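You operate a simulated robot arm through the tools that you are given. There is no shell and no other tool. Be economical: measure what you need, move in short steps, check, and stop when the job is done.

You are at the controls of a simulated two-armed robot. One attempt, no reset.

## Task
Fetch the sample pot from the grey table and set it on the green bench. Stack the plug marked "29" from the grey table on top of the plug marked "65". Put the beaker from the carrying tray in the bottom of the sink. Carry the carrying tray with both arms and set it on the blue table. Put the tin that says "sand" from the grey table on the cream tile there and the tin marked "rolls" on the shelf under the green bench. Put the pan on the grey table. Put the jug from the sink bench on top of the white paper pack on the grey table. Put the grey filter labelled "75" from the sink bench on the furnace bench and the grey filter marked "used" on the top of the drawer chest. Shut the right sink door. Put the paper ball from the sink bench on the tiled bench. Put the dish from the tiled bench in the bottom of the sink. The order is free. Set down upright: sample pot, beaker, tin, jug, grey filter.

The check looks at the end state, three seconds after you hand in, the way a careful person would. Anything else that was tipped, shoved, dropped, spilled or broken makes it a failure.

## Robot
Two 7-joint arms with fingered hands on one trunk, on a base that drives. Base frame: it is fixed to the floor where the robot stands at the start and does not move with it; the origin is under the middle of the robot, x ahead of it, y to its left, z up. Readings come in m, rad, newtons and seconds.
The left shoulder is at the start at [0.055, 0.157, 1.094], the right one opposite. With the tool pointing down near the work surface each hand reaches from about 0.42 to 0.84 m from the robot's upright axis, wherever it stands, measured 20 degrees to its own side. Places, roughly: beaker [0.5, -0.25, 1]; blue table [-1.3, 0.1, 0.8]; blue tin, orange tin, purple tin [1, 0.75, 0.75]; bottom of the sink (37x20 cm) [0.8, -2.46, 0.68]; carrying tray (28x17x9 cm) [0.6, -0.2, 0.9]; dish (9x9x3 cm) [2.7, -0.1, 0.8]; furnace bench [2.8, 1.9, 0.8]; green bench [2.8, 3.7, 0.8]; grey filter [0.5, -2.25, 1]; grey table [0.8, 0.3, 0.8]; jug [-0.25, -2.25, 1]; pan (9x9x4 cm) [0, -2.2, 0.9]; paper ball (6x6x5 cm) [2.1, -2.3, 0.9]; paper pack [1, 1.25, 0.75]; plug [0.75, 0.25, 0.75]; right sink door [0.5, -2.1, 0.4]; sample pot [0.5, 0, 0.75]; shelf under the green bench [2.8, 3.7, 0.2]; tile (10x10x1 cm) [0.9, 1, 0.8]; tiled bench [2.8, 0.1, 0.8]; top of the drawer chest [-4.5, -2.5, 0.8]. Payload 4 kg a hand.
The TCP of each hand is the grasp point between the finger pads, 0.03 m short of the fingertips. In the tool frame z runs along the fingers and y along their closing line. The gripper opens to 0.104 m. The gripper's body begins 0.035 m behind the TCP. The gripper is a hand of 4 fingers: y runs from the thumb to the fingers, the wrist lies at [-0.015, -0.104, -0.178] in the tool frame, and closing takes about 1.5 s.
Orientation is told as [roll, pitch, yaw] about the base's x, y, z axes, in that order, counted from this pose: with the fingers straight down and the wrist toward the robot, the tool's x, y and z point along [0, 1, 0], [1, 0, 0] and [0, 0, -1] of the base frame.

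## Interface
- The arms move only by the tool jog_arm. It takes "left_series", "right_series" or both (then of equal length, played together; a hand with none holds still); each is a list of rows, each a list of 6 numbers: the shift along the tool's x, y, z in m, then the turn, a rotation vector about the tool's x, y, z in rad. In form: [[tx, ty, tz, rx, ry, rz], ...]. A call has 1 to 8 rows; each row shifts and turns the commanded pose from where the row before left it, along the tool's axes as they then stand. "left_hand" and "right_hand" are, for a hand that has rows, the gripper command, from -1 (fully open) to 1 (shut), values between in proportion, set as the call begins (left out, the last holds). Each row takes 0.2 s and may step no farther than 0.05 m and 0.15 rad from the row before; otherwise, or with a gripper value out of range, the whole call is refused. Where a pose cannot be reached the arm comes as near as it can. A force on the tool above 40 N (or 10 N above the force at the start of the call, whichever is more), or a blocked arm, ends the call early, and 0.2 s more pass. Each finger travels about 0.045 m/s and halts on what it meets, pressing with about 32 N; the grip force reading is that of the motor and also rises with nothing between the fingers. The clock runs only during rows and for 0.2 s after the last one: add rows that do not move to give the fingers time. The reply holds the time, the measured pose of the TCP, the force on the tool along the base axes, the opening and the grip force, in the units named above and with some noise, with the torque about the TCP (base axes, N m) and any sound that the robot's microphone picked up.
- Cameras (640 x 400 px; columns grow to the right, rows downward): "scene" is now at [0.141, -0.0094, 1.2868]; the picture's right is [-0.11, -0.99, 0.00], its down [-0.39, 0.04, -0.92] and it looks along [0.91, -0.10, -0.39] (base axes); focal length 228 px, centre (320, 200). "left" rides on the left gripper at [-0.061, -0.092, -0.13] in its tool frame; the picture's right is [-0.81, -0.28, 0.52], its down [0.53, -0.71, 0.46] and it looks along [0.24, 0.65, 0.72] (tool axes); focal length 275 px, centre (320, 200). "right" rides on the right gripper at [0.061, -0.092, -0.13] in its tool frame; the picture's right is [-0.81, 0.27, -0.52], its down [-0.53, -0.71, 0.45] and it looks along [-0.24, 0.64, 0.72] (tool axes); focal length 275 px, centre (320, 200). There is no depth. A picture from a camera that has moved, and an enlarged one, comes with that camera's place and axes in the base frame and with its lens.
- grab_frame(camera): a new picture of that camera. It takes no simulated time.
- slide_trunk(by): slides the trunk up (or, below 0, down) by that many m; the arms and the scene camera ride with it, the base frame stays. It gives what a move gives, with no picture.
- base_move(legs): drives the robot by 1 to 6 legs, each [ahead, turn to the left] in m and rad, along the robot's own axes; the way and the turn of a leg run together, so that a leg with both is an arc; at most 1.5 m and 3.142 rad a leg. The arms and the cameras ride along, it lands a little off, and it stops where it bumps. It gives what a move gives.
- curl_fingers(index, middle, ring, thumb_bend, thumb_turn, hand): sets how far each is bent, from 0 (flat) to 1 (curled in); at 0.3 the hand is open as for a grip, at 0.7 the pads meet at the TCP. One left out holds its place. A second passes; each finger stops where it meets its share of the squeeze, and holds until it gets a number again. A gripper value or a shape takes the hand back. It gives what a move gives, with no picture; readings hold the bend of each and the force on the fingers (four entries, about 0 where the hand has none), thumb and palm. thumb_turn goes from beside the hand (0) to across from the fingers (1), as for a grip.
- grasp_type(shape, hand): the hand has 4 fingers and takes this shape, open, in about a second: jaw (thumb against the fingers, like two jaws); tri (thumb and two fingers); tip (a fingertip pinch); poke (one finger out to press); point (the index stretched); flat (the hand flat); cup (the hand cupped); fist (a fist). The gripper value then closes the fingers along that shape, each until it touches; the sizes above hold for jaw. It gives what a move gives, with no picture.
- turn_head(pan, tilt): turns the head with the scene camera to pan (to the left, within 1.396 rad either way) and tilt (down, from -0.506 to 1.204), counted from straight ahead of the robot. It gives what a move gives.
- enlarge(camera, box): a new picture of the part [left, top, right, bottom] of that camera's present view, enlarged. It takes no simulated time.
- sign_off(): hands the job in; it is judged then, once.

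Work in short steps. Places have to be worked out from the pictures, the camera data and where the tool is seen: move nearer, look again, correct. Check each grasp and each placing, and mend what went wrong. You have 567 turns and 370 pictures in all, those below and enlarged ones among them. Open the grippers and draw the arms clear of the work before you hand the job in, unless the task says otherwise; then end with one line.

The tools are called after "Request:" as name(argument=value, ...) on one line, values as JSON. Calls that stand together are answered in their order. jog_arm: Moves the arms, as the interface text tells. Its arguments: {"type":"object","properties":{"left_series":{"type":"array","items":{"type":"array","items":{"type":"number"}}},"left_hand":{"type":"number"},"right_series":{"type":"array","items":{"type":"array","items":{"type":"number"}}},"right_hand":{"type":"number"}},"required":[]} The other tools are called the same way: slide_trunk (by) slides the trunk up or down; grasp_type (shape, hand) gives the hand a shape; curl_fingers (index, middle, ring, thumb_bend, thumb_turn, hand) moves the fingers one by one; base_move (legs) drives the base; turn_head (pan, tilt) turns the head that bears the scene camera; grab_frame (camera) takes a picture; enlarge (camera, box) takes an enlarged picture of a part of a camera's view; sign_off () hands the job in.

At the start:

```text
t: 0.0
left_ee_pos: [0.4482, 0.1816, 1.1616]
left_tcp_rot: [0.0, 0.002, 0.002]
left_ft_force: [-0.1, -0.2, -0.2]
left_torque: [-0.02, 0.04, 0.03]
left_width: 0.1036
left_finger_force: 0.1
left_shape: jaw
left_bend: [0.3, 0.3, 0.3, 0.3, 0.98]
left_finger forces: [0.0, 0.1, 0.0, 0.0, 0.0, 0.0]
right_ee_pos: [0.6003, -0.1796, 1.2687]
right_tcp_rot: [0.0, -0.001, 0.002]
right_ft_force: [0.0, -0.3, -0.5]
right_torque: [-0.01, 0.0, -0.01]
right_width: 0.1037
right_finger_force: 0.1
right_shape: jaw
right_bend: [0.3, 0.3, 0.3, 0.3, 0.98]
right_finger forces: [0.1, 0.0, 0.0, 0.1, 0.1, 0.1]
trunk travel left (down, up): [-0.3, 0.207]
robot x, y, heading: [-0.0008, -0.0031, -0.002]
head pan, tilt: [-0.112, 0.391]
```

scene: 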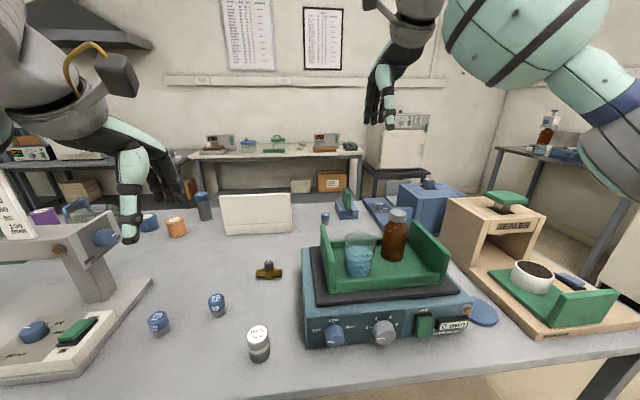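
right: 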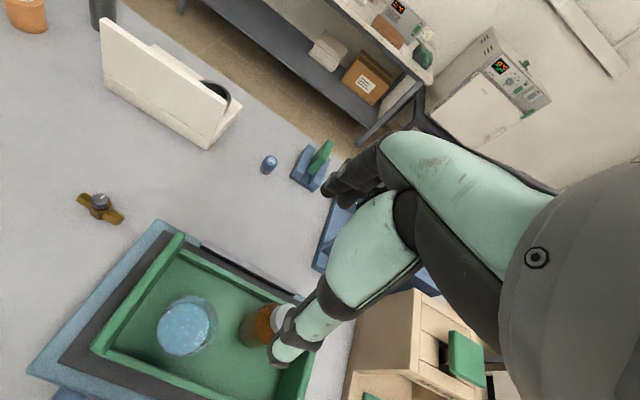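
left: 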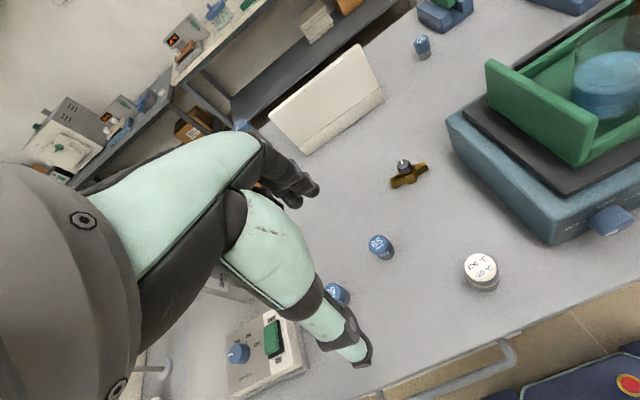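

I see the grey table with plugs, pot, and the tray on a device. First I take closer looks at the near work.

Request:
enlarge(camera="scene", box=[120, 180, 320, 380])

Request:
enlarge(camera="left", box=[300, 200, 540, 350])

Request:
enlarge(camera="scene", box=[290, 170, 530, 350])

```text
2.00 times, centred on (220, 280) of scene
camera zoom: at [0.141, -0.0094, 1.2868], right [-0.11, -0.99, 0.0], down [-0.39, 0.04, -0.92], along [0.91, -0.1, -0.39], focal length 457 px, centre (520, 40)
```

zoom: 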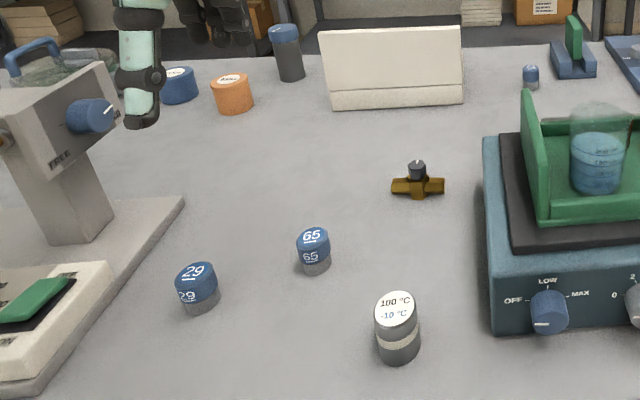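

```text
2.67 times, centred on (420, 275) of left
camera zoom: at [0.3574, 0.12, 1.2928], right [-0.27, -0.81, -0.52], down [-0.71, 0.53, -0.45], along [0.64, 0.24, -0.73], focal length 734 px, centre (53, 0)
```

zoom: 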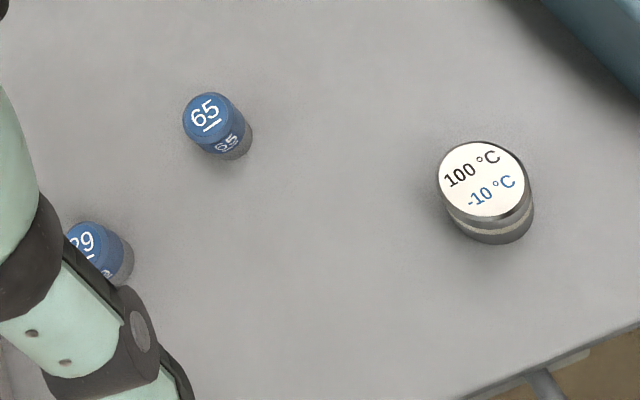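

```text
2.22 times, centred on (410, 260) of scene
camera zoom: at [0.141, -0.0094, 1.2868], right [-0.11, -0.99, 0.0], down [-0.39, 0.04, -0.92], along [0.91, -0.1, -0.39], focal length 508 px, centre (120, 67)
```

zoom: 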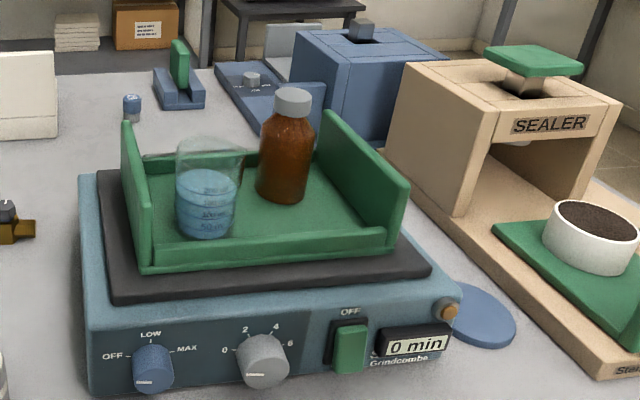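

Triangulating puts plug 29 at about (0.55, 0.31), plug 65 at (0.588, 0.196), with tops near z 0.845. I move the left hand above plug 29, still high, and look.

Request:
jog_arm(left_series=[[0.0212, 0.017, 0.035, 0, 0, 0], [0.0212, 0.017, 0.035, 0, 0, 0], [0.0212, 0.017, 0.035, 0, 0, 0], [0.0212, 0.017, 0.035, 0, 0, 0], [0.0212, 0.017, 0.03, 0, 0, 0], [0.0212, 0.017, 0.03, 0, 0, 0]])

Request:
grab_frame(camera="left")

Request:
grab_frame(camera="scene")

```text
t: 1.4
left_ee_pos: [0.539, 0.3092, 0.9665]
left_tcp_rot: [0.002, -0.01, 0.001]
left_ft_force: [0.7, -0.5, -0.2]
left_torque: [0.01, 0.05, -0.03]
left_width: 0.1038
left_finger_force: 0.1
left_shape: jaw
left_bend: [0.3, 0.3, 0.3, 0.3, 0.97]
left_finger forces: [0.0, 0.1, 0.0, 0.1, 0.0, 0.0]
right_ee_pos: [0.5861, -0.1787, 1.2754]
right_tcp_rot: [-0.003, -0.013, 0.0]
right_ft_force: [0.7, 0.5, -0.2]
right_torque: [-0.07, 0.02, -0.02]
right_width: 0.1038
right_finger_force: 0.1
right_shape: jaw
right_bend: [0.3, 0.3, 0.3, 0.3, 0.98]
right_finger forces: [0.0, 0.0, 0.0, 0.1, 0.0, 0.0]
trunk travel left (down, up): [-0.3, 0.207]
robot x, y, heading: [0.0017, 0.004, -0.003]
head pan, tilt: [-0.112, 0.391]
```

```text
363 pictures are left
camera left: at [0.4459, 0.2481, 1.0965], right [-0.27, -0.81, -0.52], down [-0.71, 0.53, -0.46], along [0.65, 0.25, -0.72], focal length 275 px, centre (320, 200)
```

left: 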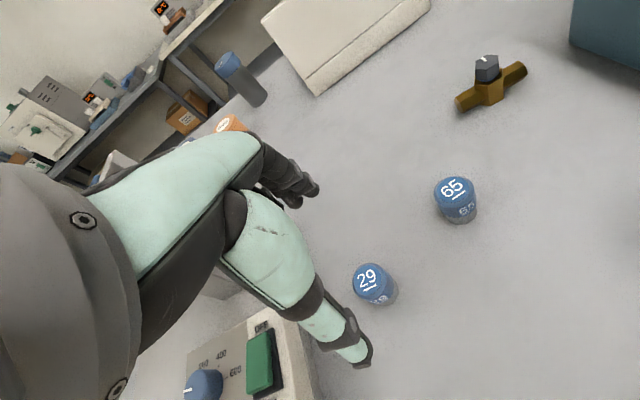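

```text
362 pictures are left
camera scene: at [0.1411, -0.0087, 1.2868], right [-0.11, -0.99, 0.0], down [-0.39, 0.04, -0.92], along [0.91, -0.1, -0.39], focal length 228 px, centre (320, 200)
```

scene: 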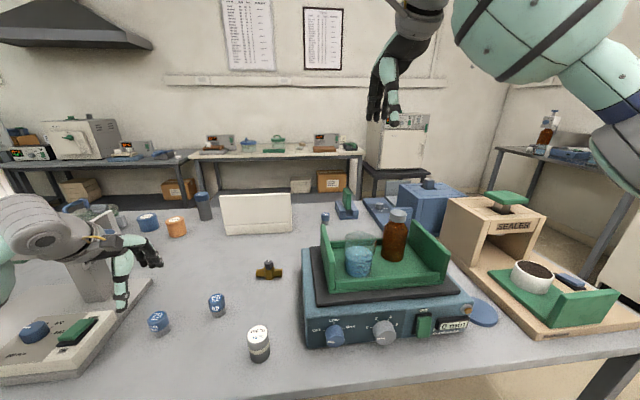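

Plug 29 appears at about (0.554, 0.314). I lower to just above its sides and re-check.

Request:
jog_arm(left_series=[[0.003, 0.007, 0.03, 0, 0, 0], [0.002, 0.007, 0.03, 0, 0, 0], [0, 0, 0.025, 0, 0, 0], [0, 0, 0, 0, 0, 0]])

Request:
grab_frame(camera="left")

Request:
enlarge(camera="scene", box=[80, 240, 280, 365])

```text
t: 2.4
left_ee_pos: [0.5518, 0.3126, 0.8833]
left_tcp_rot: [0.0, -0.012, 0.001]
left_ft_force: [-0.3, 0.4, -0.5]
left_torque: [-0.02, -0.01, -0.05]
left_width: 0.1037
left_finger_force: 0.2
left_shape: jaw
left_bend: [0.3, 0.3, 0.3, 0.3, 0.97]
left_finger forces: [0.0, 0.1, 0.0, 0.1, 0.0, 0.0]
right_ee_pos: [0.5848, -0.1795, 1.2764]
right_tcp_rot: [-0.001, -0.013, 0.001]
right_ft_force: [0.1, 0.4, 0.2]
right_torque: [0.02, -0.03, 0.01]
right_width: 0.1039
right_finger_force: 0.0
right_shape: jaw
right_bend: [0.3, 0.3, 0.3, 0.3, 0.98]
right_finger forces: [0.1, 0.0, 0.0, 0.1, 0.1, 0.0]
trunk travel left (down, up): [-0.3, 0.207]
robot x, y, heading: [0.0016, 0.0009, -0.004]
head pan, tilt: [-0.112, 0.391]
```

```text
361 pictures are left
camera left: at [0.4598, 0.2507, 1.0129], right [-0.27, -0.81, -0.52], down [-0.71, 0.53, -0.46], along [0.65, 0.25, -0.72], focal length 275 px, centre (320, 200)
```

left: 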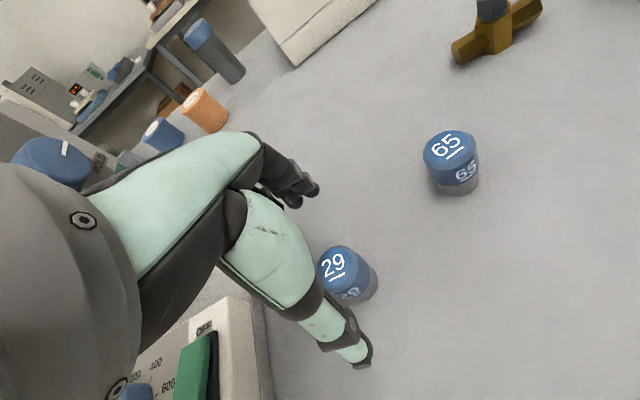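

```text
3.20 times, centred on (180, 302) of scene
camera zoom: at [0.1409, -0.0094, 1.2868], right [-0.11, -0.99, 0.0], down [-0.39, 0.04, -0.92], along [0.91, -0.1, -0.39], focal length 731 px, centre (768, -128)
```

zoom: 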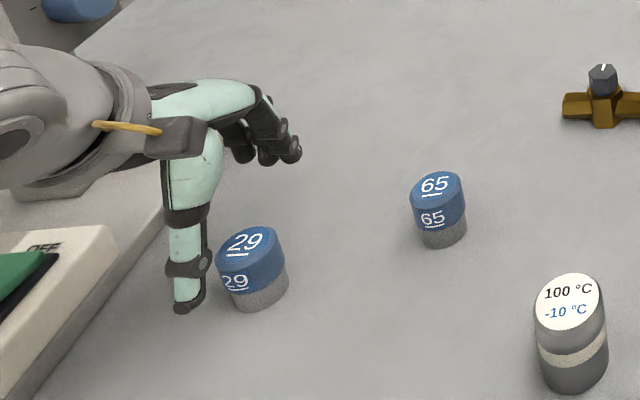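

Plug 29 sits near (0.5545, 0.316), top z≈0.837. I descend to grip height and close.

Request:
jog_arm(left_series=[[0.0035, 0.003, 0.03, 0, 0, 0], [0, 0, 0.028, 0, 0, 0], [0, 0, 0, 0, 0, 0]])

Request:
grab_frame(camera="left")

```text
t: 3.2
left_ee_pos: [0.5553, 0.3155, 0.825]
left_tcp_rot: [0.002, -0.011, 0.001]
left_ft_force: [0.0, -0.2, 0.0]
left_torque: [0.0, 0.0, -0.01]
left_width: 0.1039
left_finger_force: 0.1
left_shape: jaw
left_bend: [0.3, 0.3, 0.3, 0.3, 0.97]
left_finger forces: [0.0, 0.0, 0.0, 0.1, 0.0, 0.0]
right_ee_pos: [0.5849, -0.1807, 1.2759]
right_tcp_rot: [-0.002, -0.011, 0.002]
right_ft_force: [0.0, 0.3, -0.6]
right_torque: [0.0, 0.01, -0.01]
right_width: 0.1038
right_finger_force: 0.0
right_shape: jaw
right_bend: [0.3, 0.3, 0.3, 0.3, 0.98]
right_finger forces: [0.0, 0.0, 0.1, 0.0, 0.1, 0.0]
trunk travel left (down, up): [-0.3, 0.207]
robot x, y, heading: [-0.0042, -0.0008, 0.001]
head pan, tilt: [-0.112, 0.391]
```

```text
359 pictures are left
camera left: at [0.4631, 0.255, 0.955], right [-0.27, -0.81, -0.52], down [-0.71, 0.53, -0.46], along [0.65, 0.24, -0.72], focal length 275 px, centre (320, 200)
```

left: 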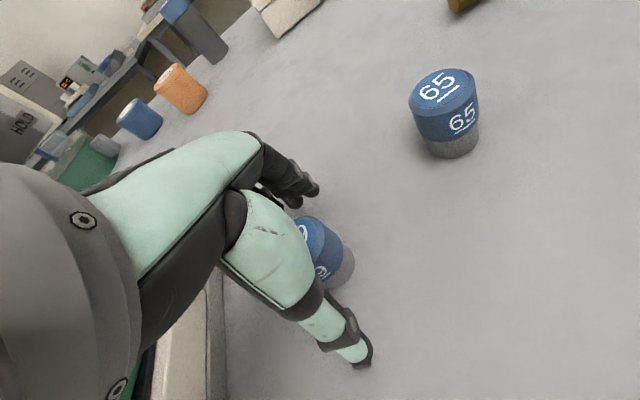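

The plug lies between thumb and fingers. I close the hand.

Request:
jog_arm(left_series=[[0, 0, 0, 0, 0, 0], [0, 0, 0, 0, 0, 0], [0, 0, 0, 0, 0, 0], [0, 0, 0, 0, 0, 0], [0, 0, 0, 0, 0, 0], [0, 0, 0, 0, 0, 0], [0, 0, 0, 0, 0, 0]], left_hand=1)

Request:
grab_frame(camera="left")

```text
t: 4.8
left_ee_pos: [0.556, 0.3159, 0.8253]
left_tcp_rot: [0.002, -0.011, 0.001]
left_ft_force: [0.3, -0.7, 0.1]
left_torque: [-0.01, 0.02, 0.02]
left_width: 0.0295
left_finger_force: 32.1
left_shape: jaw
left_bend: [0.74, 0.53, 0.59, 0.75, 1.0]
left_finger forces: [15.2, 10.9, 0.1, 0.0, 27.1, 0.0]
right_ee_pos: [0.585, -0.18, 1.2765]
right_tcp_rot: [-0.001, -0.012, 0.0]
right_ft_force: [0.0, -0.8, -0.8]
right_torque: [0.01, 0.0, 0.01]
right_width: 0.1039
right_finger_force: 0.0
right_shape: jaw
right_bend: [0.3, 0.3, 0.3, 0.3, 0.98]
right_finger forces: [0.0, 0.0, 0.0, 0.1, 0.1, 0.0]
trunk travel left (down, up): [-0.3, 0.207]
robot x, y, heading: [-0.0001, 0.0005, 0.002]
head pan, tilt: [-0.112, 0.391]
```

```text
358 pictures are left
camera left: at [0.4632, 0.2551, 0.9551], right [-0.27, -0.81, -0.52], down [-0.71, 0.53, -0.46], along [0.65, 0.24, -0.72], focal length 275 px, centre (320, 200)
```

left: 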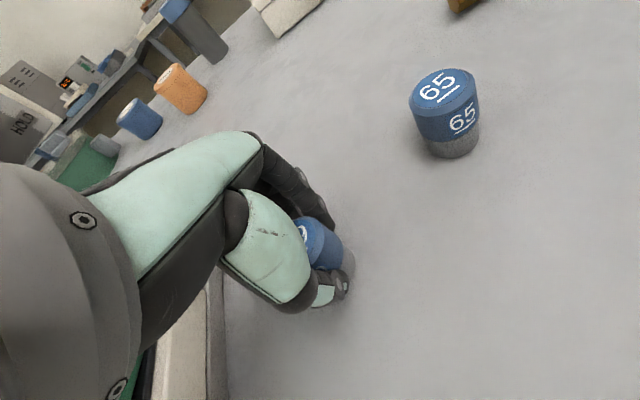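

Gripped (29.5 mm, 32 N). I lift it and look at how it hangs.

Request:
jog_arm(left_series=[[0, 0, -0.03, 0, 0, 0], [0, 0, -0.04, 0, 0, 0], [0, 0, -0.03, 0, 0, 0], [0, 0, 0, 0, 0, 0]])

Request:
enlarge(camera="scene", box=[100, 200, 280, 320])

Request:
grab_frame(camera="left")

```text
t: 5.8
left_ee_pos: [0.5564, 0.3173, 0.9285]
left_tcp_rot: [0.001, -0.01, 0.001]
left_ft_force: [0.3, 0.3, -0.2]
left_torque: [0.0, 0.01, 0.01]
left_width: 0.0294
left_finger_force: 31.8
left_shape: jaw
left_bend: [0.74, 0.53, 0.59, 0.75, 1.0]
left_finger forces: [15.3, 10.9, 0.1, 0.0, 27.1, 0.0]
right_ee_pos: [0.585, -0.1794, 1.2773]
right_tcp_rot: [-0.002, -0.011, 0.003]
right_ft_force: [0.6, 0.3, -0.8]
right_torque: [0.01, -0.02, 0.0]
right_width: 0.1038
right_finger_force: 0.1
right_shape: jaw
right_bend: [0.3, 0.3, 0.3, 0.3, 0.98]
right_finger forces: [0.0, 0.0, 0.0, 0.0, 0.0, 0.0]
trunk travel left (down, up): [-0.3, 0.207]
robot x, y, heading: [-0.0037, -0.0016, 0.001]
head pan, tilt: [-0.112, 0.391]
```

```text
3.33 times, centred on (190, 260) of scene
camera zoom: at [0.141, -0.0092, 1.2868], right [-0.11, -0.99, 0.0], down [-0.39, 0.04, -0.92], along [0.91, -0.1, -0.39], focal length 761 px, centre (753, 0)
```

zoom: 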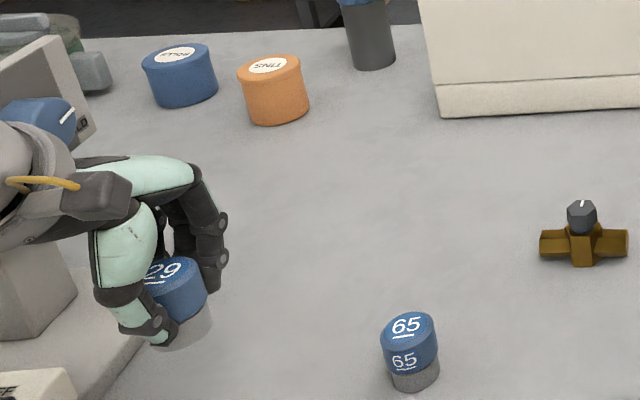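

```text
356 pictures are left
camera left: at [0.4629, 0.2561, 1.0577], right [-0.27, -0.81, -0.52], down [-0.71, 0.53, -0.46], along [0.65, 0.24, -0.72], focal length 275 px, centre (320, 200)
```

left: 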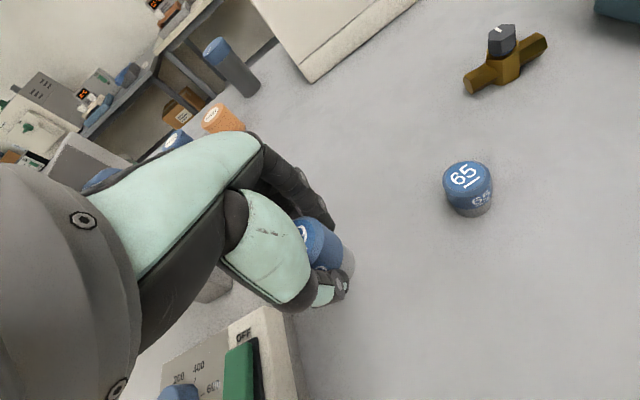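

Held upright. I carry it to just above plug 65 and check alignment.

Request:
jog_arm(left_series=[[-0.038, 0.012, 0, 0, 0, 0], [-0.038, 0.012, 0, 0, 0, 0], [-0.038, 0.012, 0, 0, 0, 0], [0, 0, 0, 0, 0, 0], [0, 0, 0, 0, 0, 0]])

Request:
enlarge(camera="scene", box=[150, 220, 290, 340])

Request:
enlarge(camera="left", box=[240, 160, 440, 320])

Request:
grab_frame(camera="right")

```text
t: 7.0
left_ee_pos: [0.593, 0.203, 0.9278]
left_tcp_rot: [0.001, -0.013, 0.002]
left_ft_force: [0.0, 0.2, -0.7]
left_torque: [0.02, -0.01, 0.02]
left_width: 0.0291
left_finger_force: 32.9
left_shape: jaw
left_bend: [0.74, 0.53, 0.59, 0.75, 1.0]
left_finger forces: [15.3, 11.1, 0.0, 0.1, 26.9, 0.0]
right_ee_pos: [0.5858, -0.1799, 1.2767]
right_tcp_rot: [-0.002, -0.012, 0.0]
right_ft_force: [1.1, 0.9, 0.1]
right_torque: [-0.03, -0.02, 0.02]
right_width: 0.1039
right_finger_force: 0.0
right_shape: jaw
right_bend: [0.3, 0.3, 0.3, 0.3, 0.98]
right_finger forces: [0.0, 0.1, 0.1, 0.0, 0.1, 0.0]
trunk travel left (down, up): [-0.3, 0.207]
robot x, y, heading: [-0.0013, -0.0035, -0.003]
head pan, tilt: [-0.112, 0.391]
```

```text
3.33 times, centred on (220, 280) of scene
camera zoom: at [0.1411, -0.0097, 1.2868], right [-0.11, -0.99, 0.0], down [-0.39, 0.04, -0.92], along [0.91, -0.1, -0.39], focal length 761 px, centre (653, -67)
```

zoom: 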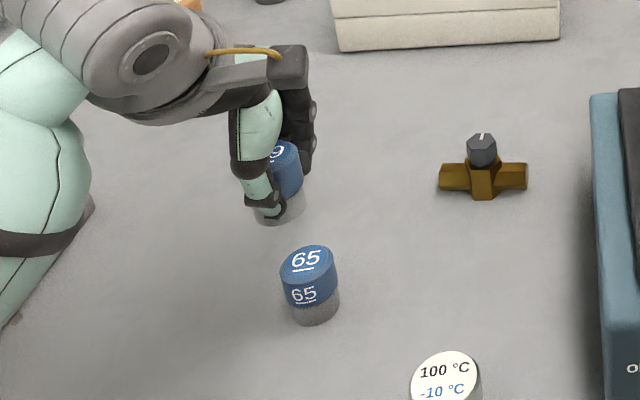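

```text
2.50 times, centred on (340, 240) of left
camera zoom: at [0.5013, 0.1418, 1.0578], right [-0.27, -0.81, -0.52], down [-0.71, 0.53, -0.46], along [0.65, 0.25, -0.72], focal length 688 px, centre (270, 100)
```

zoom: 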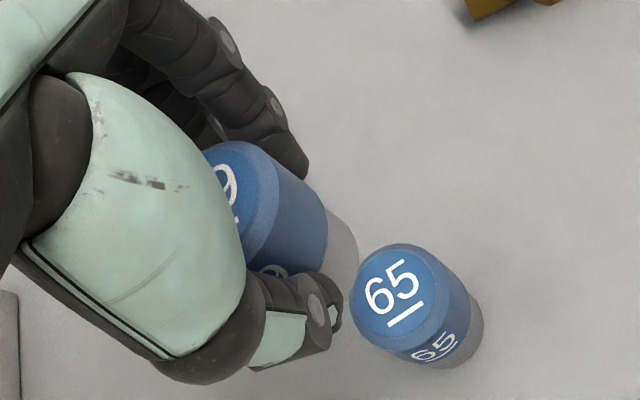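

```text
353 pictures are left
camera right: at [0.4924, -0.1193, 1.4039], right [0.27, -0.81, 0.52], down [-0.71, -0.53, -0.46], along [0.65, -0.24, -0.72], focal length 275 px, centre (320, 200)
```

right: 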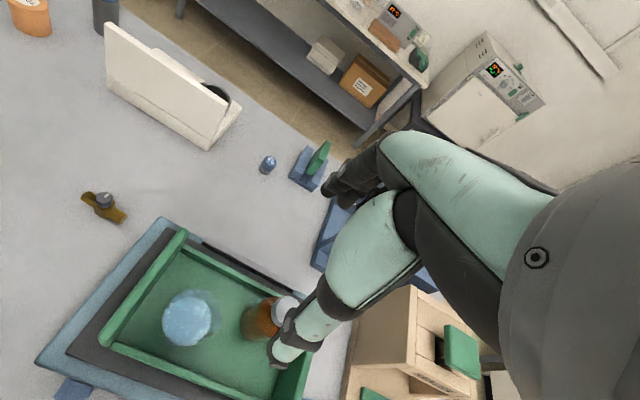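

From both views, the held plug is about 5 mm short in x and 8 mm too far left. I correct and lower a little.

Request:
jog_arm(left_series=[[-0.008, 0.005, 0, 0, 0, 0], [0, 0, 0.025, 0, 0, 0], [0, 0, 0, 0, 0, 0], [0, 0, 0, 0, 0, 0]])

Request:
enlarge(camera="scene", box=[180, 240, 280, 330])

Request:
enlarge(camera="left", box=[260, 180, 420, 300])

```text
t: 8.0
left_ee_pos: [0.5984, 0.1963, 0.9023]
left_tcp_rot: [0.001, -0.014, 0.001]
left_ft_force: [-0.9, -1.0, -1.1]
left_torque: [0.01, 0.0, -0.02]
left_width: 0.0297
left_finger_force: 32.3
left_shape: jaw
left_bend: [0.74, 0.53, 0.59, 0.75, 1.0]
left_finger forces: [15.3, 11.0, 0.1, 0.1, 26.9, 0.1]
right_ee_pos: [0.5846, -0.18, 1.2769]
right_tcp_rot: [-0.002, -0.011, 0.0]
right_ft_force: [-0.3, -0.2, -0.6]
right_torque: [-0.01, 0.02, 0.03]
right_width: 0.1041
right_finger_force: 0.1
right_shape: jaw
right_bend: [0.3, 0.3, 0.3, 0.3, 0.98]
right_finger forces: [0.0, 0.0, 0.0, 0.0, 0.1, 0.0]
trunk travel left (down, up): [-0.3, 0.207]
robot x, y, heading: [-0.0011, -0.0025, 0.003]
head pan, tilt: [-0.112, 0.391]
```

```text
4.44 times, centred on (230, 285) of scene
camera zoom: at [0.1412, -0.0094, 1.2868], right [-0.11, -0.99, 0.0], down [-0.39, 0.04, -0.92], along [0.91, -0.1, -0.39], focal length 1015 px, centre (720, -178)
```

zoom: 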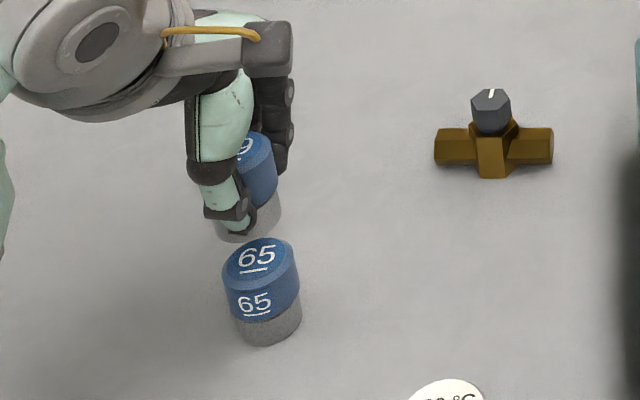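

```text
3.33 times, centred on (340, 240) of left
camera zoom: at [0.5062, 0.1349, 1.0313], right [-0.27, -0.81, -0.52], down [-0.71, 0.53, -0.46], along [0.65, 0.25, -0.72], focal length 918 px, centre (253, 67)
```

zoom: 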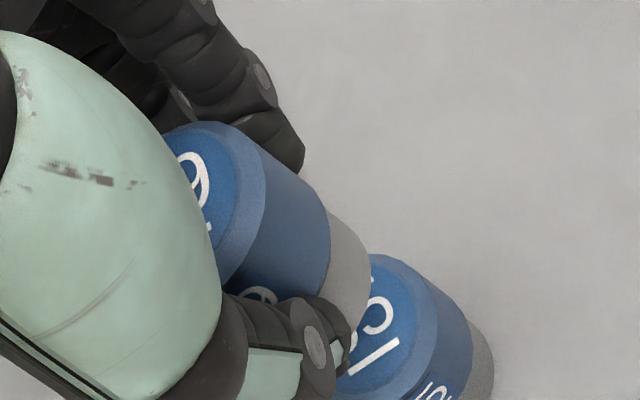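

Lateral alignment looks good from both cameras, but they view along nearly the same bearing. I shift the right hand left so its camera gives a cross view.

Request:
jog_arm(right_series=[[0.045, 0, 0, 0, 0, 0], [0.045, 0, 0, 0, 0, 0], [0.045, 0, 0, 0, 0, 0], [0, 0, 0, 0, 0, 0], [0, 0, 0, 0, 0, 0]])

Request:
enlarge(camera="right", box=[0, 60, 200, 220])

```text
t: 9.2
left_ee_pos: [0.598, 0.1967, 0.9018]
left_tcp_rot: [-0.001, -0.012, 0.002]
left_ft_force: [-0.3, -0.2, -0.5]
left_torque: [0.0, 0.0, 0.01]
left_width: 0.0294
left_finger_force: 32.0
left_shape: jaw
left_bend: [0.74, 0.53, 0.59, 0.75, 1.0]
left_finger forces: [15.4, 11.0, 0.0, 0.0, 26.9, 0.1]
right_ee_pos: [0.5859, -0.0454, 1.277]
right_tcp_rot: [-0.002, -0.012, 0.001]
right_ft_force: [0.6, -0.2, -0.3]
right_torque: [-0.03, -0.02, -0.04]
right_width: 0.104
right_finger_force: 0.0
right_shape: jaw
right_bend: [0.3, 0.3, 0.3, 0.3, 0.98]
right_finger forces: [0.0, 0.0, 0.0, 0.0, 0.1, 0.0]
trunk travel left (down, up): [-0.3, 0.207]
robot x, y, heading: [0.0012, 0.002, 0.002]
head pan, tilt: [-0.112, 0.391]
```

```text
2.50 times, centred on (100, 140) of right
camera zoom: at [0.4922, 0.0156, 1.4041], right [0.27, -0.81, 0.52], down [-0.71, -0.53, -0.46], along [0.65, -0.24, -0.72], focal length 688 px, centre (870, 350)
```

zoom: 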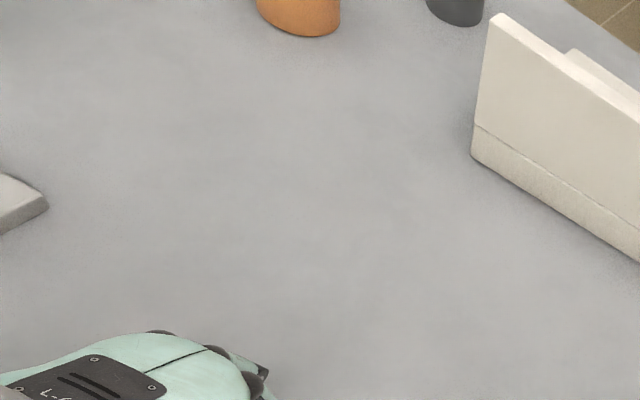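

The left hand is at the crop's lower edge; I look lower in the right view.

Request:
enlarge(camera="right", box=[0, 160, 200, 320])

```text
2.50 times, centred on (100, 240) of right
camera zoom: at [0.4922, 0.0156, 1.4041], right [0.27, -0.81, 0.52], down [-0.71, -0.53, -0.46], along [0.65, -0.24, -0.72], focal length 688 px, centre (870, 100)
```

zoom: 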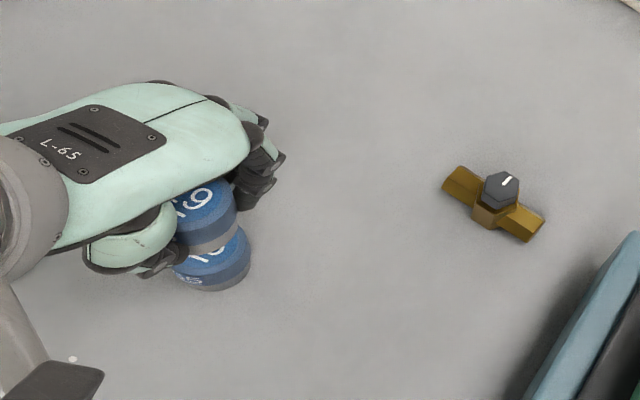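

The cross view shows the plugs coaxial within ~2 mm. I lower onto plug 65 until I feel contact.

Request:
jog_arm(left_series=[[-0.001, -0.001, 0.01, 0, 0, 0], [0, 0, 0.005, 0, 0, 0], [0, 0, 0.004, 0, 0, 0], [0, 0, 0, 0, 0, 0]])

Request:
enlarge(camera="right", box=[20, 210, 100, 274])

```text
t: 10.2
left_ee_pos: [0.5985, 0.195, 0.882]
left_tcp_rot: [0.0, -0.014, 0.004]
left_ft_force: [-0.4, 1.1, -0.1]
left_torque: [-0.01, 0.04, 0.02]
left_width: 0.0294
left_finger_force: 32.1
left_shape: jaw
left_bend: [0.74, 0.53, 0.59, 0.75, 1.0]
left_finger forces: [15.5, 11.0, 0.0, 0.0, 26.9, 0.0]
right_ee_pos: [0.5852, -0.0444, 1.2758]
right_tcp_rot: [-0.001, -0.013, 0.003]
right_ft_force: [-0.8, -0.4, -0.5]
right_torque: [-0.01, -0.03, 0.01]
right_width: 0.1039
right_finger_force: 0.1
right_shape: jaw
right_bend: [0.3, 0.3, 0.3, 0.3, 0.98]
right_finger forces: [0.0, 0.0, 0.0, 0.0, 0.0, 0.0]
trunk travel left (down, up): [-0.3, 0.207]
robot x, y, heading: [0.0024, -0.0022, 0.006]
head pan, tilt: [-0.112, 0.391]
```

```text
6.25 times, centred on (60, 242) of right
camera zoom: at [0.4923, 0.0151, 1.404], right [0.27, -0.81, 0.52], down [-0.71, -0.53, -0.46], along [0.65, -0.24, -0.72], focal length 1720 px, centre (1945, -62)
```

zoom: 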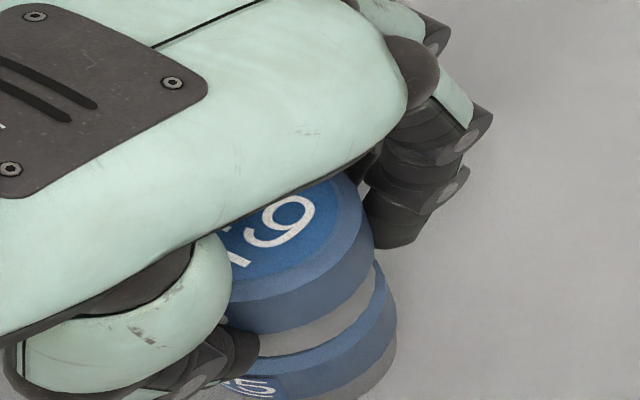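

29 is ~2 mm too far ahead. I adjust and lower further in small steps.

Request:
jog_arm(left_series=[[0.001, -0.002, 0, 0, 0, 0], [0, 0, 0.003, 0, 0, 0], [0, 0, 0.003, 0, 0, 0], [0, 0, 0.002, 0, 0, 0], [0, 0, 0, 0, 0, 0]])

Request:
enlarge(camera="right", box=[20, 210, 100, 274])

```text
t: 11.4
left_ee_pos: [0.5954, 0.1949, 0.8754]
left_tcp_rot: [-0.001, -0.013, 0.002]
left_ft_force: [-0.4, -0.8, 4.8]
left_torque: [0.01, -0.08, -0.02]
left_width: 0.0295
left_finger_force: 32.4
left_shape: jaw
left_bend: [0.74, 0.53, 0.59, 0.75, 1.0]
left_finger forces: [15.8, 11.3, 0.0, 0.0, 27.4, 0.0]
right_ee_pos: [0.5847, -0.0454, 1.2763]
right_tcp_rot: [-0.003, -0.012, 0.0]
right_ft_force: [-0.9, 0.2, -0.7]
right_torque: [0.03, -0.01, -0.01]
right_width: 0.1041
right_finger_force: 0.2
right_shape: jaw
right_bend: [0.3, 0.3, 0.3, 0.3, 0.98]
right_finger forces: [0.1, 0.0, 0.0, 0.0, 0.0, 0.0]
trunk travel left (down, up): [-0.3, 0.207]
robot x, y, heading: [0.0017, -0.0034, -0.0]
head pan, tilt: [-0.112, 0.391]
```

```text
6.25 times, centred on (60, 242) of right
camera zoom: at [0.4917, 0.0147, 1.4042], right [0.27, -0.81, 0.52], down [-0.71, -0.53, -0.46], along [0.65, -0.24, -0.72], focal length 1720 px, centre (1945, -62)
```

zoom: 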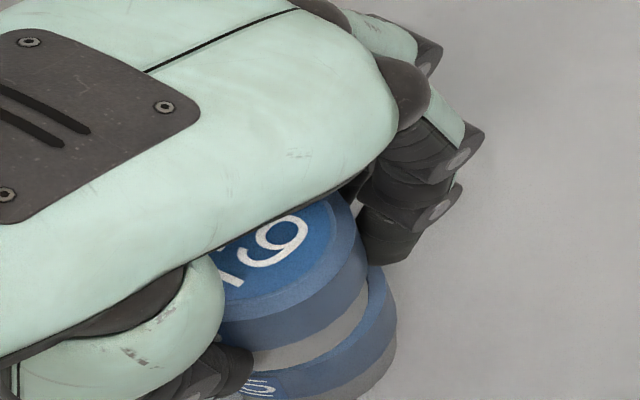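

Contact (≈5 N) and the stack is aligned within ~2 mm. I release gently.

Request:
jog_arm(left_series=[[0, 0, 0, 0, 0, 0], [0, 0, 0, 0, 0, 0], [0, 0, 0, 0, 0, 0], [0, 0, 0, 0, 0, 0], [0, 0, 0, 0, 0, 0], [0, 0, 0, 0, 0, 0], [0, 0, 0, 0, 0, 0]], left_hand=-1)

Request:
enlarge(camera="right", box=[0, 190, 120, 286])

```text
t: 13.0
left_ee_pos: [0.5957, 0.1962, 0.8739]
left_tcp_rot: [0.002, -0.012, 0.001]
left_ft_force: [-0.7, 0.2, 0.8]
left_torque: [0.0, 0.02, 0.03]
left_width: 0.1037
left_finger_force: 0.1
left_shape: jaw
left_bend: [0.3, 0.3, 0.3, 0.3, 0.98]
left_finger forces: [0.0, 0.0, 0.0, 0.0, 0.1, 0.0]
right_ee_pos: [0.5846, -0.0461, 1.2764]
right_tcp_rot: [-0.003, -0.012, 0.003]
right_ft_force: [-0.2, 0.4, -0.5]
right_torque: [-0.02, 0.01, 0.02]
right_width: 0.1039
right_finger_force: 0.1
right_shape: jaw
right_bend: [0.3, 0.3, 0.3, 0.3, 0.98]
right_finger forces: [0.0, 0.0, 0.0, 0.0, 0.1, 0.0]
trunk travel left (down, up): [-0.3, 0.207]
robot x, y, heading: [0.0014, 0.0002, 0.006]
head pan, tilt: [-0.112, 0.391]
```

```text
4.17 times, centred on (60, 238) of right
camera zoom: at [0.4923, 0.0149, 1.404], right [0.27, -0.81, 0.52], down [-0.71, -0.53, -0.46], along [0.65, -0.24, -0.72], focal length 1147 px, centre (1403, 42)
```

zoom: 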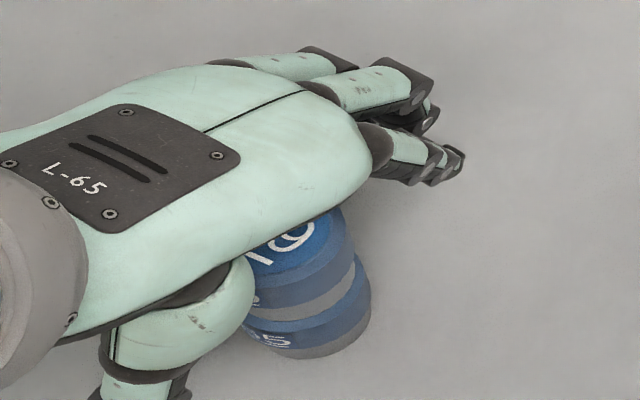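

The stack stands. I raise the left hand straight up, back toward a clear pose, and verify.

Request:
jog_arm(left_series=[[0, 0, -0.02, 0, 0, 0], [0, 0, -0.04, 0, 0, 0], [0, 0, -0.05, 0, 0, 0], [0, -0.02, -0.045, 0, 0, 0], [0, -0.02, -0.04, 0, 0, 0], [0, 0, 0, 0, 0, 0]])

Request:
enlarge(camera="scene", box=[180, 240, 300, 370])

Request:
grab_frame(camera="left")

```text
t: 14.4
left_ee_pos: [0.554, 0.1961, 1.0684]
left_tcp_rot: [0.001, -0.01, 0.001]
left_ft_force: [0.3, -0.6, -0.4]
left_torque: [0.0, 0.0, -0.02]
left_width: 0.1037
left_finger_force: 0.2
left_shape: jaw
left_bend: [0.3, 0.3, 0.3, 0.3, 0.98]
left_finger forces: [0.0, 0.0, 0.0, 0.0, 0.0, 0.0]
right_ee_pos: [0.5856, -0.0465, 1.2757]
right_tcp_rot: [0.001, -0.012, -0.001]
right_ft_force: [0.0, -0.5, 0.4]
right_torque: [0.02, 0.03, -0.01]
right_width: 0.1038
right_finger_force: 0.1
right_shape: jaw
right_bend: [0.3, 0.3, 0.3, 0.3, 0.98]
right_finger forces: [0.0, 0.0, 0.0, 0.0, 0.0, 0.1]
trunk travel left (down, up): [-0.3, 0.207]
robot x, y, heading: [0.0001, 0.0009, 0.001]
head pan, tilt: [-0.112, 0.391]
```

```text
3.08 times, centred on (240, 305) of scene
camera zoom: at [0.142, -0.0099, 1.2866], right [-0.11, -0.99, 0.0], down [-0.39, 0.04, -0.92], along [0.91, -0.1, -0.39], focal length 703 px, centre (566, -123)
```

zoom: 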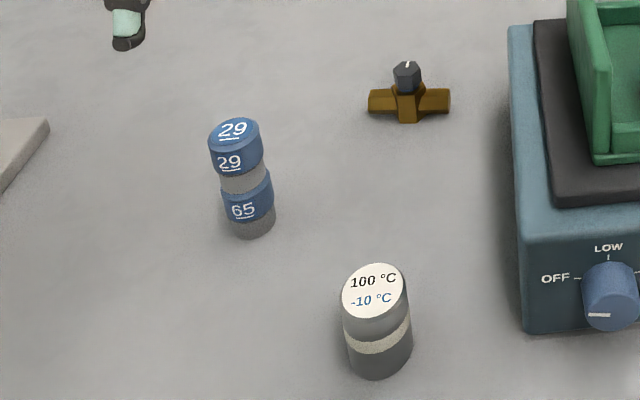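

```text
344 pictures are left
camera left: at [0.4609, 0.1349, 1.1985], right [-0.27, -0.81, -0.52], down [-0.71, 0.53, -0.46], along [0.65, 0.25, -0.72], focal length 275 px, centre (320, 200)
```

left: 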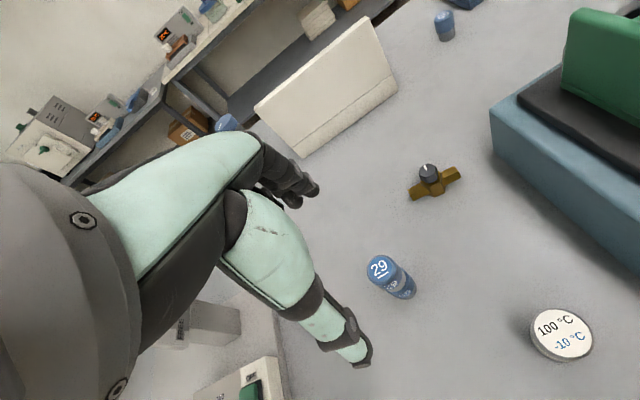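

Stack verified. Next I survey the room with the head, left and right.

Request:
turn_head(pan=0.9, tilt=0.35)

Request:
grab_frame(camera="scene")

Request:
turn_head(pan=-1.1, tilt=0.3)

Request:
grab_frame(camera="scene")

```text
t: 15.7
left_ee_pos: [0.5533, 0.1967, 1.0697]
left_tcp_rot: [0.001, -0.013, 0.002]
left_ft_force: [-0.3, 0.5, 0.7]
left_torque: [0.01, -0.01, 0.02]
left_width: 0.1037
left_finger_force: 0.0
left_shape: jaw
left_bend: [0.3, 0.3, 0.3, 0.3, 0.98]
left_finger forces: [0.0, 0.0, 0.1, 0.1, 0.0, 0.0]
right_ee_pos: [0.5854, -0.0456, 1.2751]
right_tcp_rot: [-0.001, -0.013, 0.003]
right_ft_force: [0.4, -0.2, -0.5]
right_torque: [0.01, -0.02, -0.01]
right_width: 0.104
right_finger_force: 0.0
right_shape: jaw
right_bend: [0.3, 0.3, 0.3, 0.3, 0.98]
right_finger forces: [0.0, 0.1, 0.0, 0.0, 0.1, 0.0]
trunk travel left (down, up): [-0.3, 0.207]
robot x, y, heading: [0.0032, -0.001, -0.005]
head pan, tilt: [0.901, 0.351]
```

```text
343 pictures are left
camera scene: at [0.1069, 0.0739, 1.291], right [0.78, -0.62, -0.01], down [-0.23, -0.27, -0.94], along [0.58, 0.74, -0.35], focal length 228 px, centre (320, 200)
```

scene: 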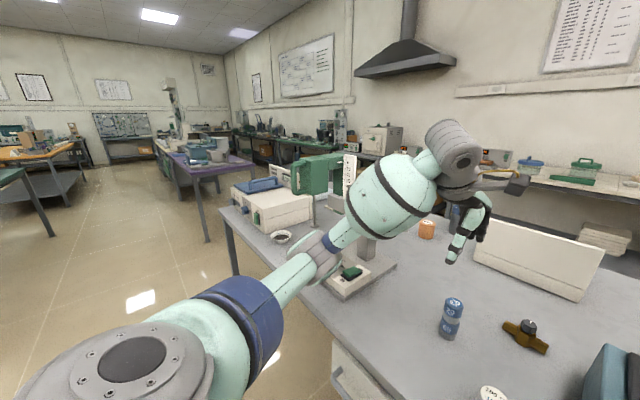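

```text
t: 17.6
left_ee_pos: [0.5523, 0.1952, 1.0682]
left_tcp_rot: [0.001, -0.012, 0.003]
left_ft_force: [-0.5, -0.1, -0.6]
left_torque: [0.03, 0.0, 0.02]
left_width: 0.1036
left_finger_force: 0.3
left_shape: jaw
left_bend: [0.3, 0.3, 0.3, 0.3, 0.98]
left_finger forces: [0.0, 0.1, 0.1, 0.0, 0.0, 0.0]
right_ee_pos: [0.5842, -0.0456, 1.2763]
right_tcp_rot: [-0.001, -0.013, 0.001]
right_ft_force: [0.5, -0.3, -0.8]
right_torque: [-0.05, 0.01, -0.01]
right_width: 0.1039
right_finger_force: 0.1
right_shape: jaw
right_bend: [0.3, 0.3, 0.3, 0.3, 0.98]
right_finger forces: [0.0, 0.0, 0.1, 0.0, 0.0, 0.0]
trunk travel left (down, up): [-0.3, 0.207]
robot x, y, heading: [0.0013, -0.0005, 0.002]
head pan, tilt: [-1.1, 0.3]
```

```text
342 pictures are left
camera scene: at [0.0915, -0.0823, 1.2959], right [-0.89, -0.45, 0.01], down [-0.15, 0.26, -0.95], along [0.43, -0.85, -0.3], focal length 228 px, centre (320, 200)
```

scene: 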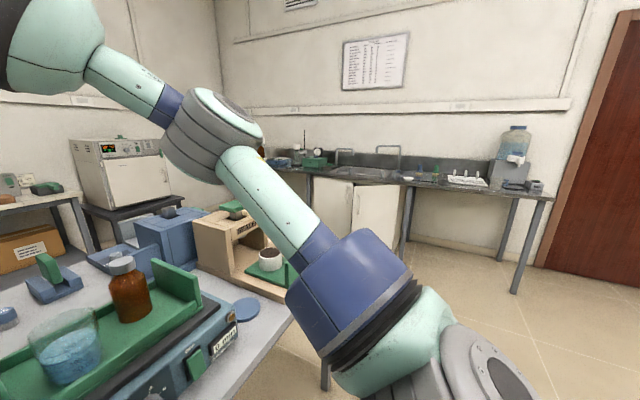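

I'll start with the beaker, estimated at (0.579, -0.15), rim z≈0.99. I move the right hand above it and face the head forward again.

Request:
jog_arm(right_series=[[-0.035, 0, 0.03, 0, 0, 0], [-0.035, 0, 0.03, 0, 0, 0], [-0.035, 0, 0.03, 0, 0, 0], [0, 0, 0.03, 0, 0, 0], [0, 0, 0, 0, 0, 0]])

Request:
turn_head(pan=-0.2, tilt=0.45)

Request:
grab_frame(camera="right")

Request:
enlarge(camera="scene", box=[240, 150, 480, 300])

Request:
grab_frame(camera="left")

```text
t: 18.8
left_ee_pos: [0.5522, 0.1968, 1.069]
left_tcp_rot: [0.002, -0.012, 0.0]
left_ft_force: [0.8, -0.2, 0.2]
left_torque: [0.03, 0.01, 0.0]
left_width: 0.1038
left_finger_force: 0.0
left_shape: jaw
left_bend: [0.3, 0.3, 0.3, 0.3, 0.98]
left_finger forces: [0.1, 0.0, 0.0, 0.1, 0.1, 0.1]
right_ee_pos: [0.5844, -0.148, 1.1577]
right_tcp_rot: [-0.003, -0.015, 0.0]
right_ft_force: [-0.3, 0.6, -0.1]
right_torque: [0.03, -0.03, 0.01]
right_width: 0.1039
right_finger_force: 0.1
right_shape: jaw
right_bend: [0.3, 0.3, 0.3, 0.3, 0.98]
right_finger forces: [0.0, 0.1, 0.0, 0.0, 0.1, 0.0]
trunk travel left (down, up): [-0.3, 0.207]
robot x, y, heading: [0.0002, -0.0046, -0.002]
head pan, tilt: [-1.1, 0.3]
```

```text
t: 20.0
left_ee_pos: [0.5538, 0.1968, 1.0675]
left_tcp_rot: [0.0, -0.012, 0.0]
left_ft_force: [0.5, -0.5, 0.1]
left_torque: [0.0, 0.02, 0.0]
left_width: 0.1038
left_finger_force: 0.0
left_shape: jaw
left_bend: [0.3, 0.3, 0.3, 0.3, 0.98]
left_finger forces: [0.1, 0.1, 0.0, 0.0, 0.1, 0.0]
right_ee_pos: [0.5851, -0.1478, 1.1571]
right_tcp_rot: [-0.002, -0.012, 0.003]
right_ft_force: [-1.0, 0.8, 0.1]
right_torque: [-0.01, -0.03, 0.05]
right_width: 0.1037
right_finger_force: 0.0
right_shape: jaw
right_bend: [0.3, 0.3, 0.3, 0.3, 0.98]
right_finger forces: [0.1, 0.0, 0.0, 0.0, 0.0, 0.1]
trunk travel left (down, up): [-0.3, 0.207]
robot x, y, heading: [0.0034, -0.0033, -0.001]
head pan, tilt: [-0.201, 0.45]
```

```text
341 pictures are left
camera right: at [0.4915, -0.0881, 1.2846], right [0.27, -0.81, 0.52], down [-0.71, -0.53, -0.46], along [0.65, -0.24, -0.72], focal length 275 px, centre (320, 200)
```

right: 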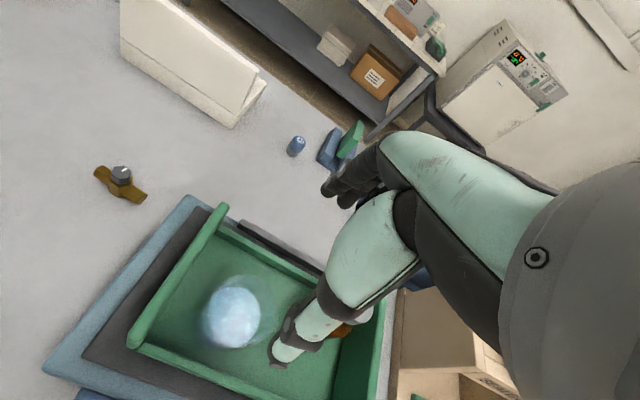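

```text
2.67 times, centred on (360, 225) of scene
camera zoom: at [0.1388, -0.0175, 1.2813], right [-0.2, -0.98, 0.0], down [-0.44, 0.09, -0.89], along [0.88, -0.18, -0.45], focal length 609 px, centre (213, 133)
```

zoom: 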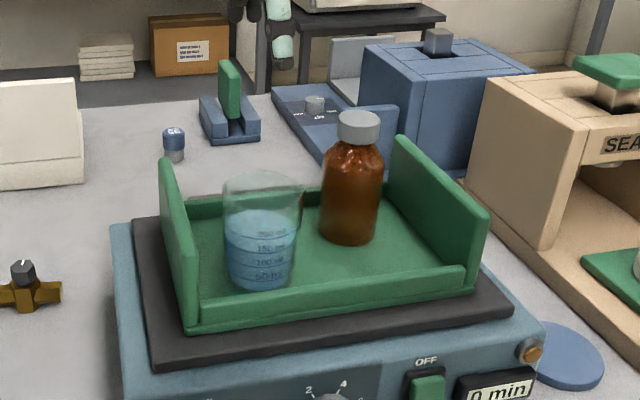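

```text
339 pictures are left
camera left: at [0.4601, 0.1353, 1.1985], right [-0.27, -0.81, -0.52], down [-0.71, 0.53, -0.46], along [0.65, 0.25, -0.72], focal length 275 px, centre (320, 200)
```

left: 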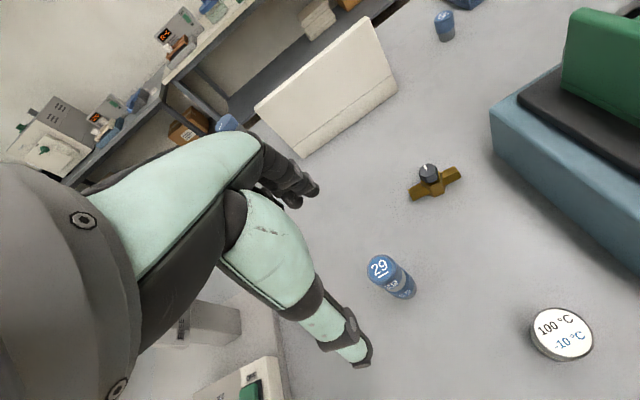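

Beaker axis ≈(0.564, -0.15), rim z≈1.01, floor ≈0.918. I move over it and partway down with the fingers straddling, then look.

Request:
jog_arm(right_series=[[-0.002, -0.021, 0, 0, 0, 0], [0, 0, 0.04, 0, 0, 0], [0, 0, 0.04, 0, 0, 0], [0, 0, 0.02, 0, 0, 0], [0, 0, 0, 0, 0, 0]])

Request:
grab_frame(camera="right")

Request:
enlarge(camera="scene", box=[240, 150, 480, 300])

```text
t: 21.2
left_ee_pos: [0.5532, 0.1962, 1.0681]
left_tcp_rot: [0.001, -0.011, 0.0]
left_ft_force: [-0.4, 0.0, 0.2]
left_torque: [0.03, 0.02, 0.0]
left_width: 0.1039
left_finger_force: 0.2
left_shape: jaw
left_bend: [0.3, 0.3, 0.3, 0.3, 0.98]
left_finger forces: [0.0, 0.0, 0.1, 0.0, 0.1, 0.0]
right_ee_pos: [0.5654, -0.1526, 1.0551]
right_tcp_rot: [-0.001, -0.012, 0.003]
right_ft_force: [-0.4, 0.2, -0.6]
right_torque: [0.03, 0.01, -0.03]
right_width: 0.1037
right_finger_force: 0.0
right_shape: jaw
right_bend: [0.3, 0.3, 0.3, 0.3, 0.98]
right_finger forces: [0.0, 0.0, 0.1, 0.0, 0.1, 0.0]
trunk travel left (down, up): [-0.3, 0.207]
robot x, y, heading: [-0.0008, 0.0007, -0.001]
head pan, tilt: [-0.201, 0.45]
```

```text
338 pictures are left
camera right: at [0.4735, -0.0921, 1.1826], right [0.27, -0.81, 0.52], down [-0.71, -0.53, -0.46], along [0.65, -0.24, -0.72], focal length 275 px, centre (320, 200)
```

right: 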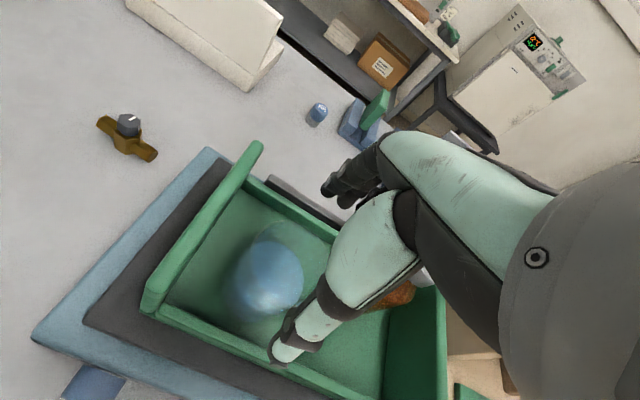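

```text
2.67 times, centred on (360, 225) of scene
camera zoom: at [0.1392, -0.0173, 1.2813], right [-0.2, -0.98, 0.0], down [-0.44, 0.09, -0.89], along [0.88, -0.18, -0.45], focal length 609 px, centre (213, 133)
```

zoom: 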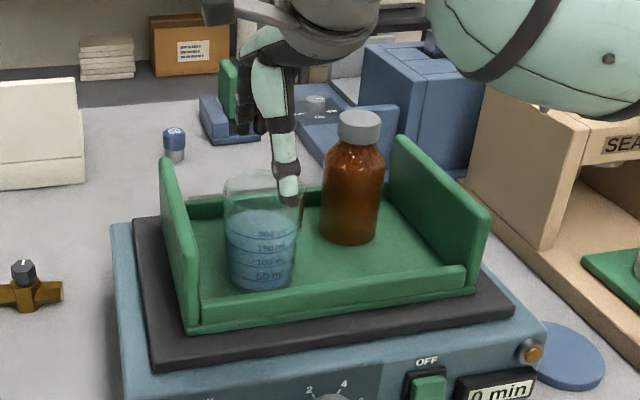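

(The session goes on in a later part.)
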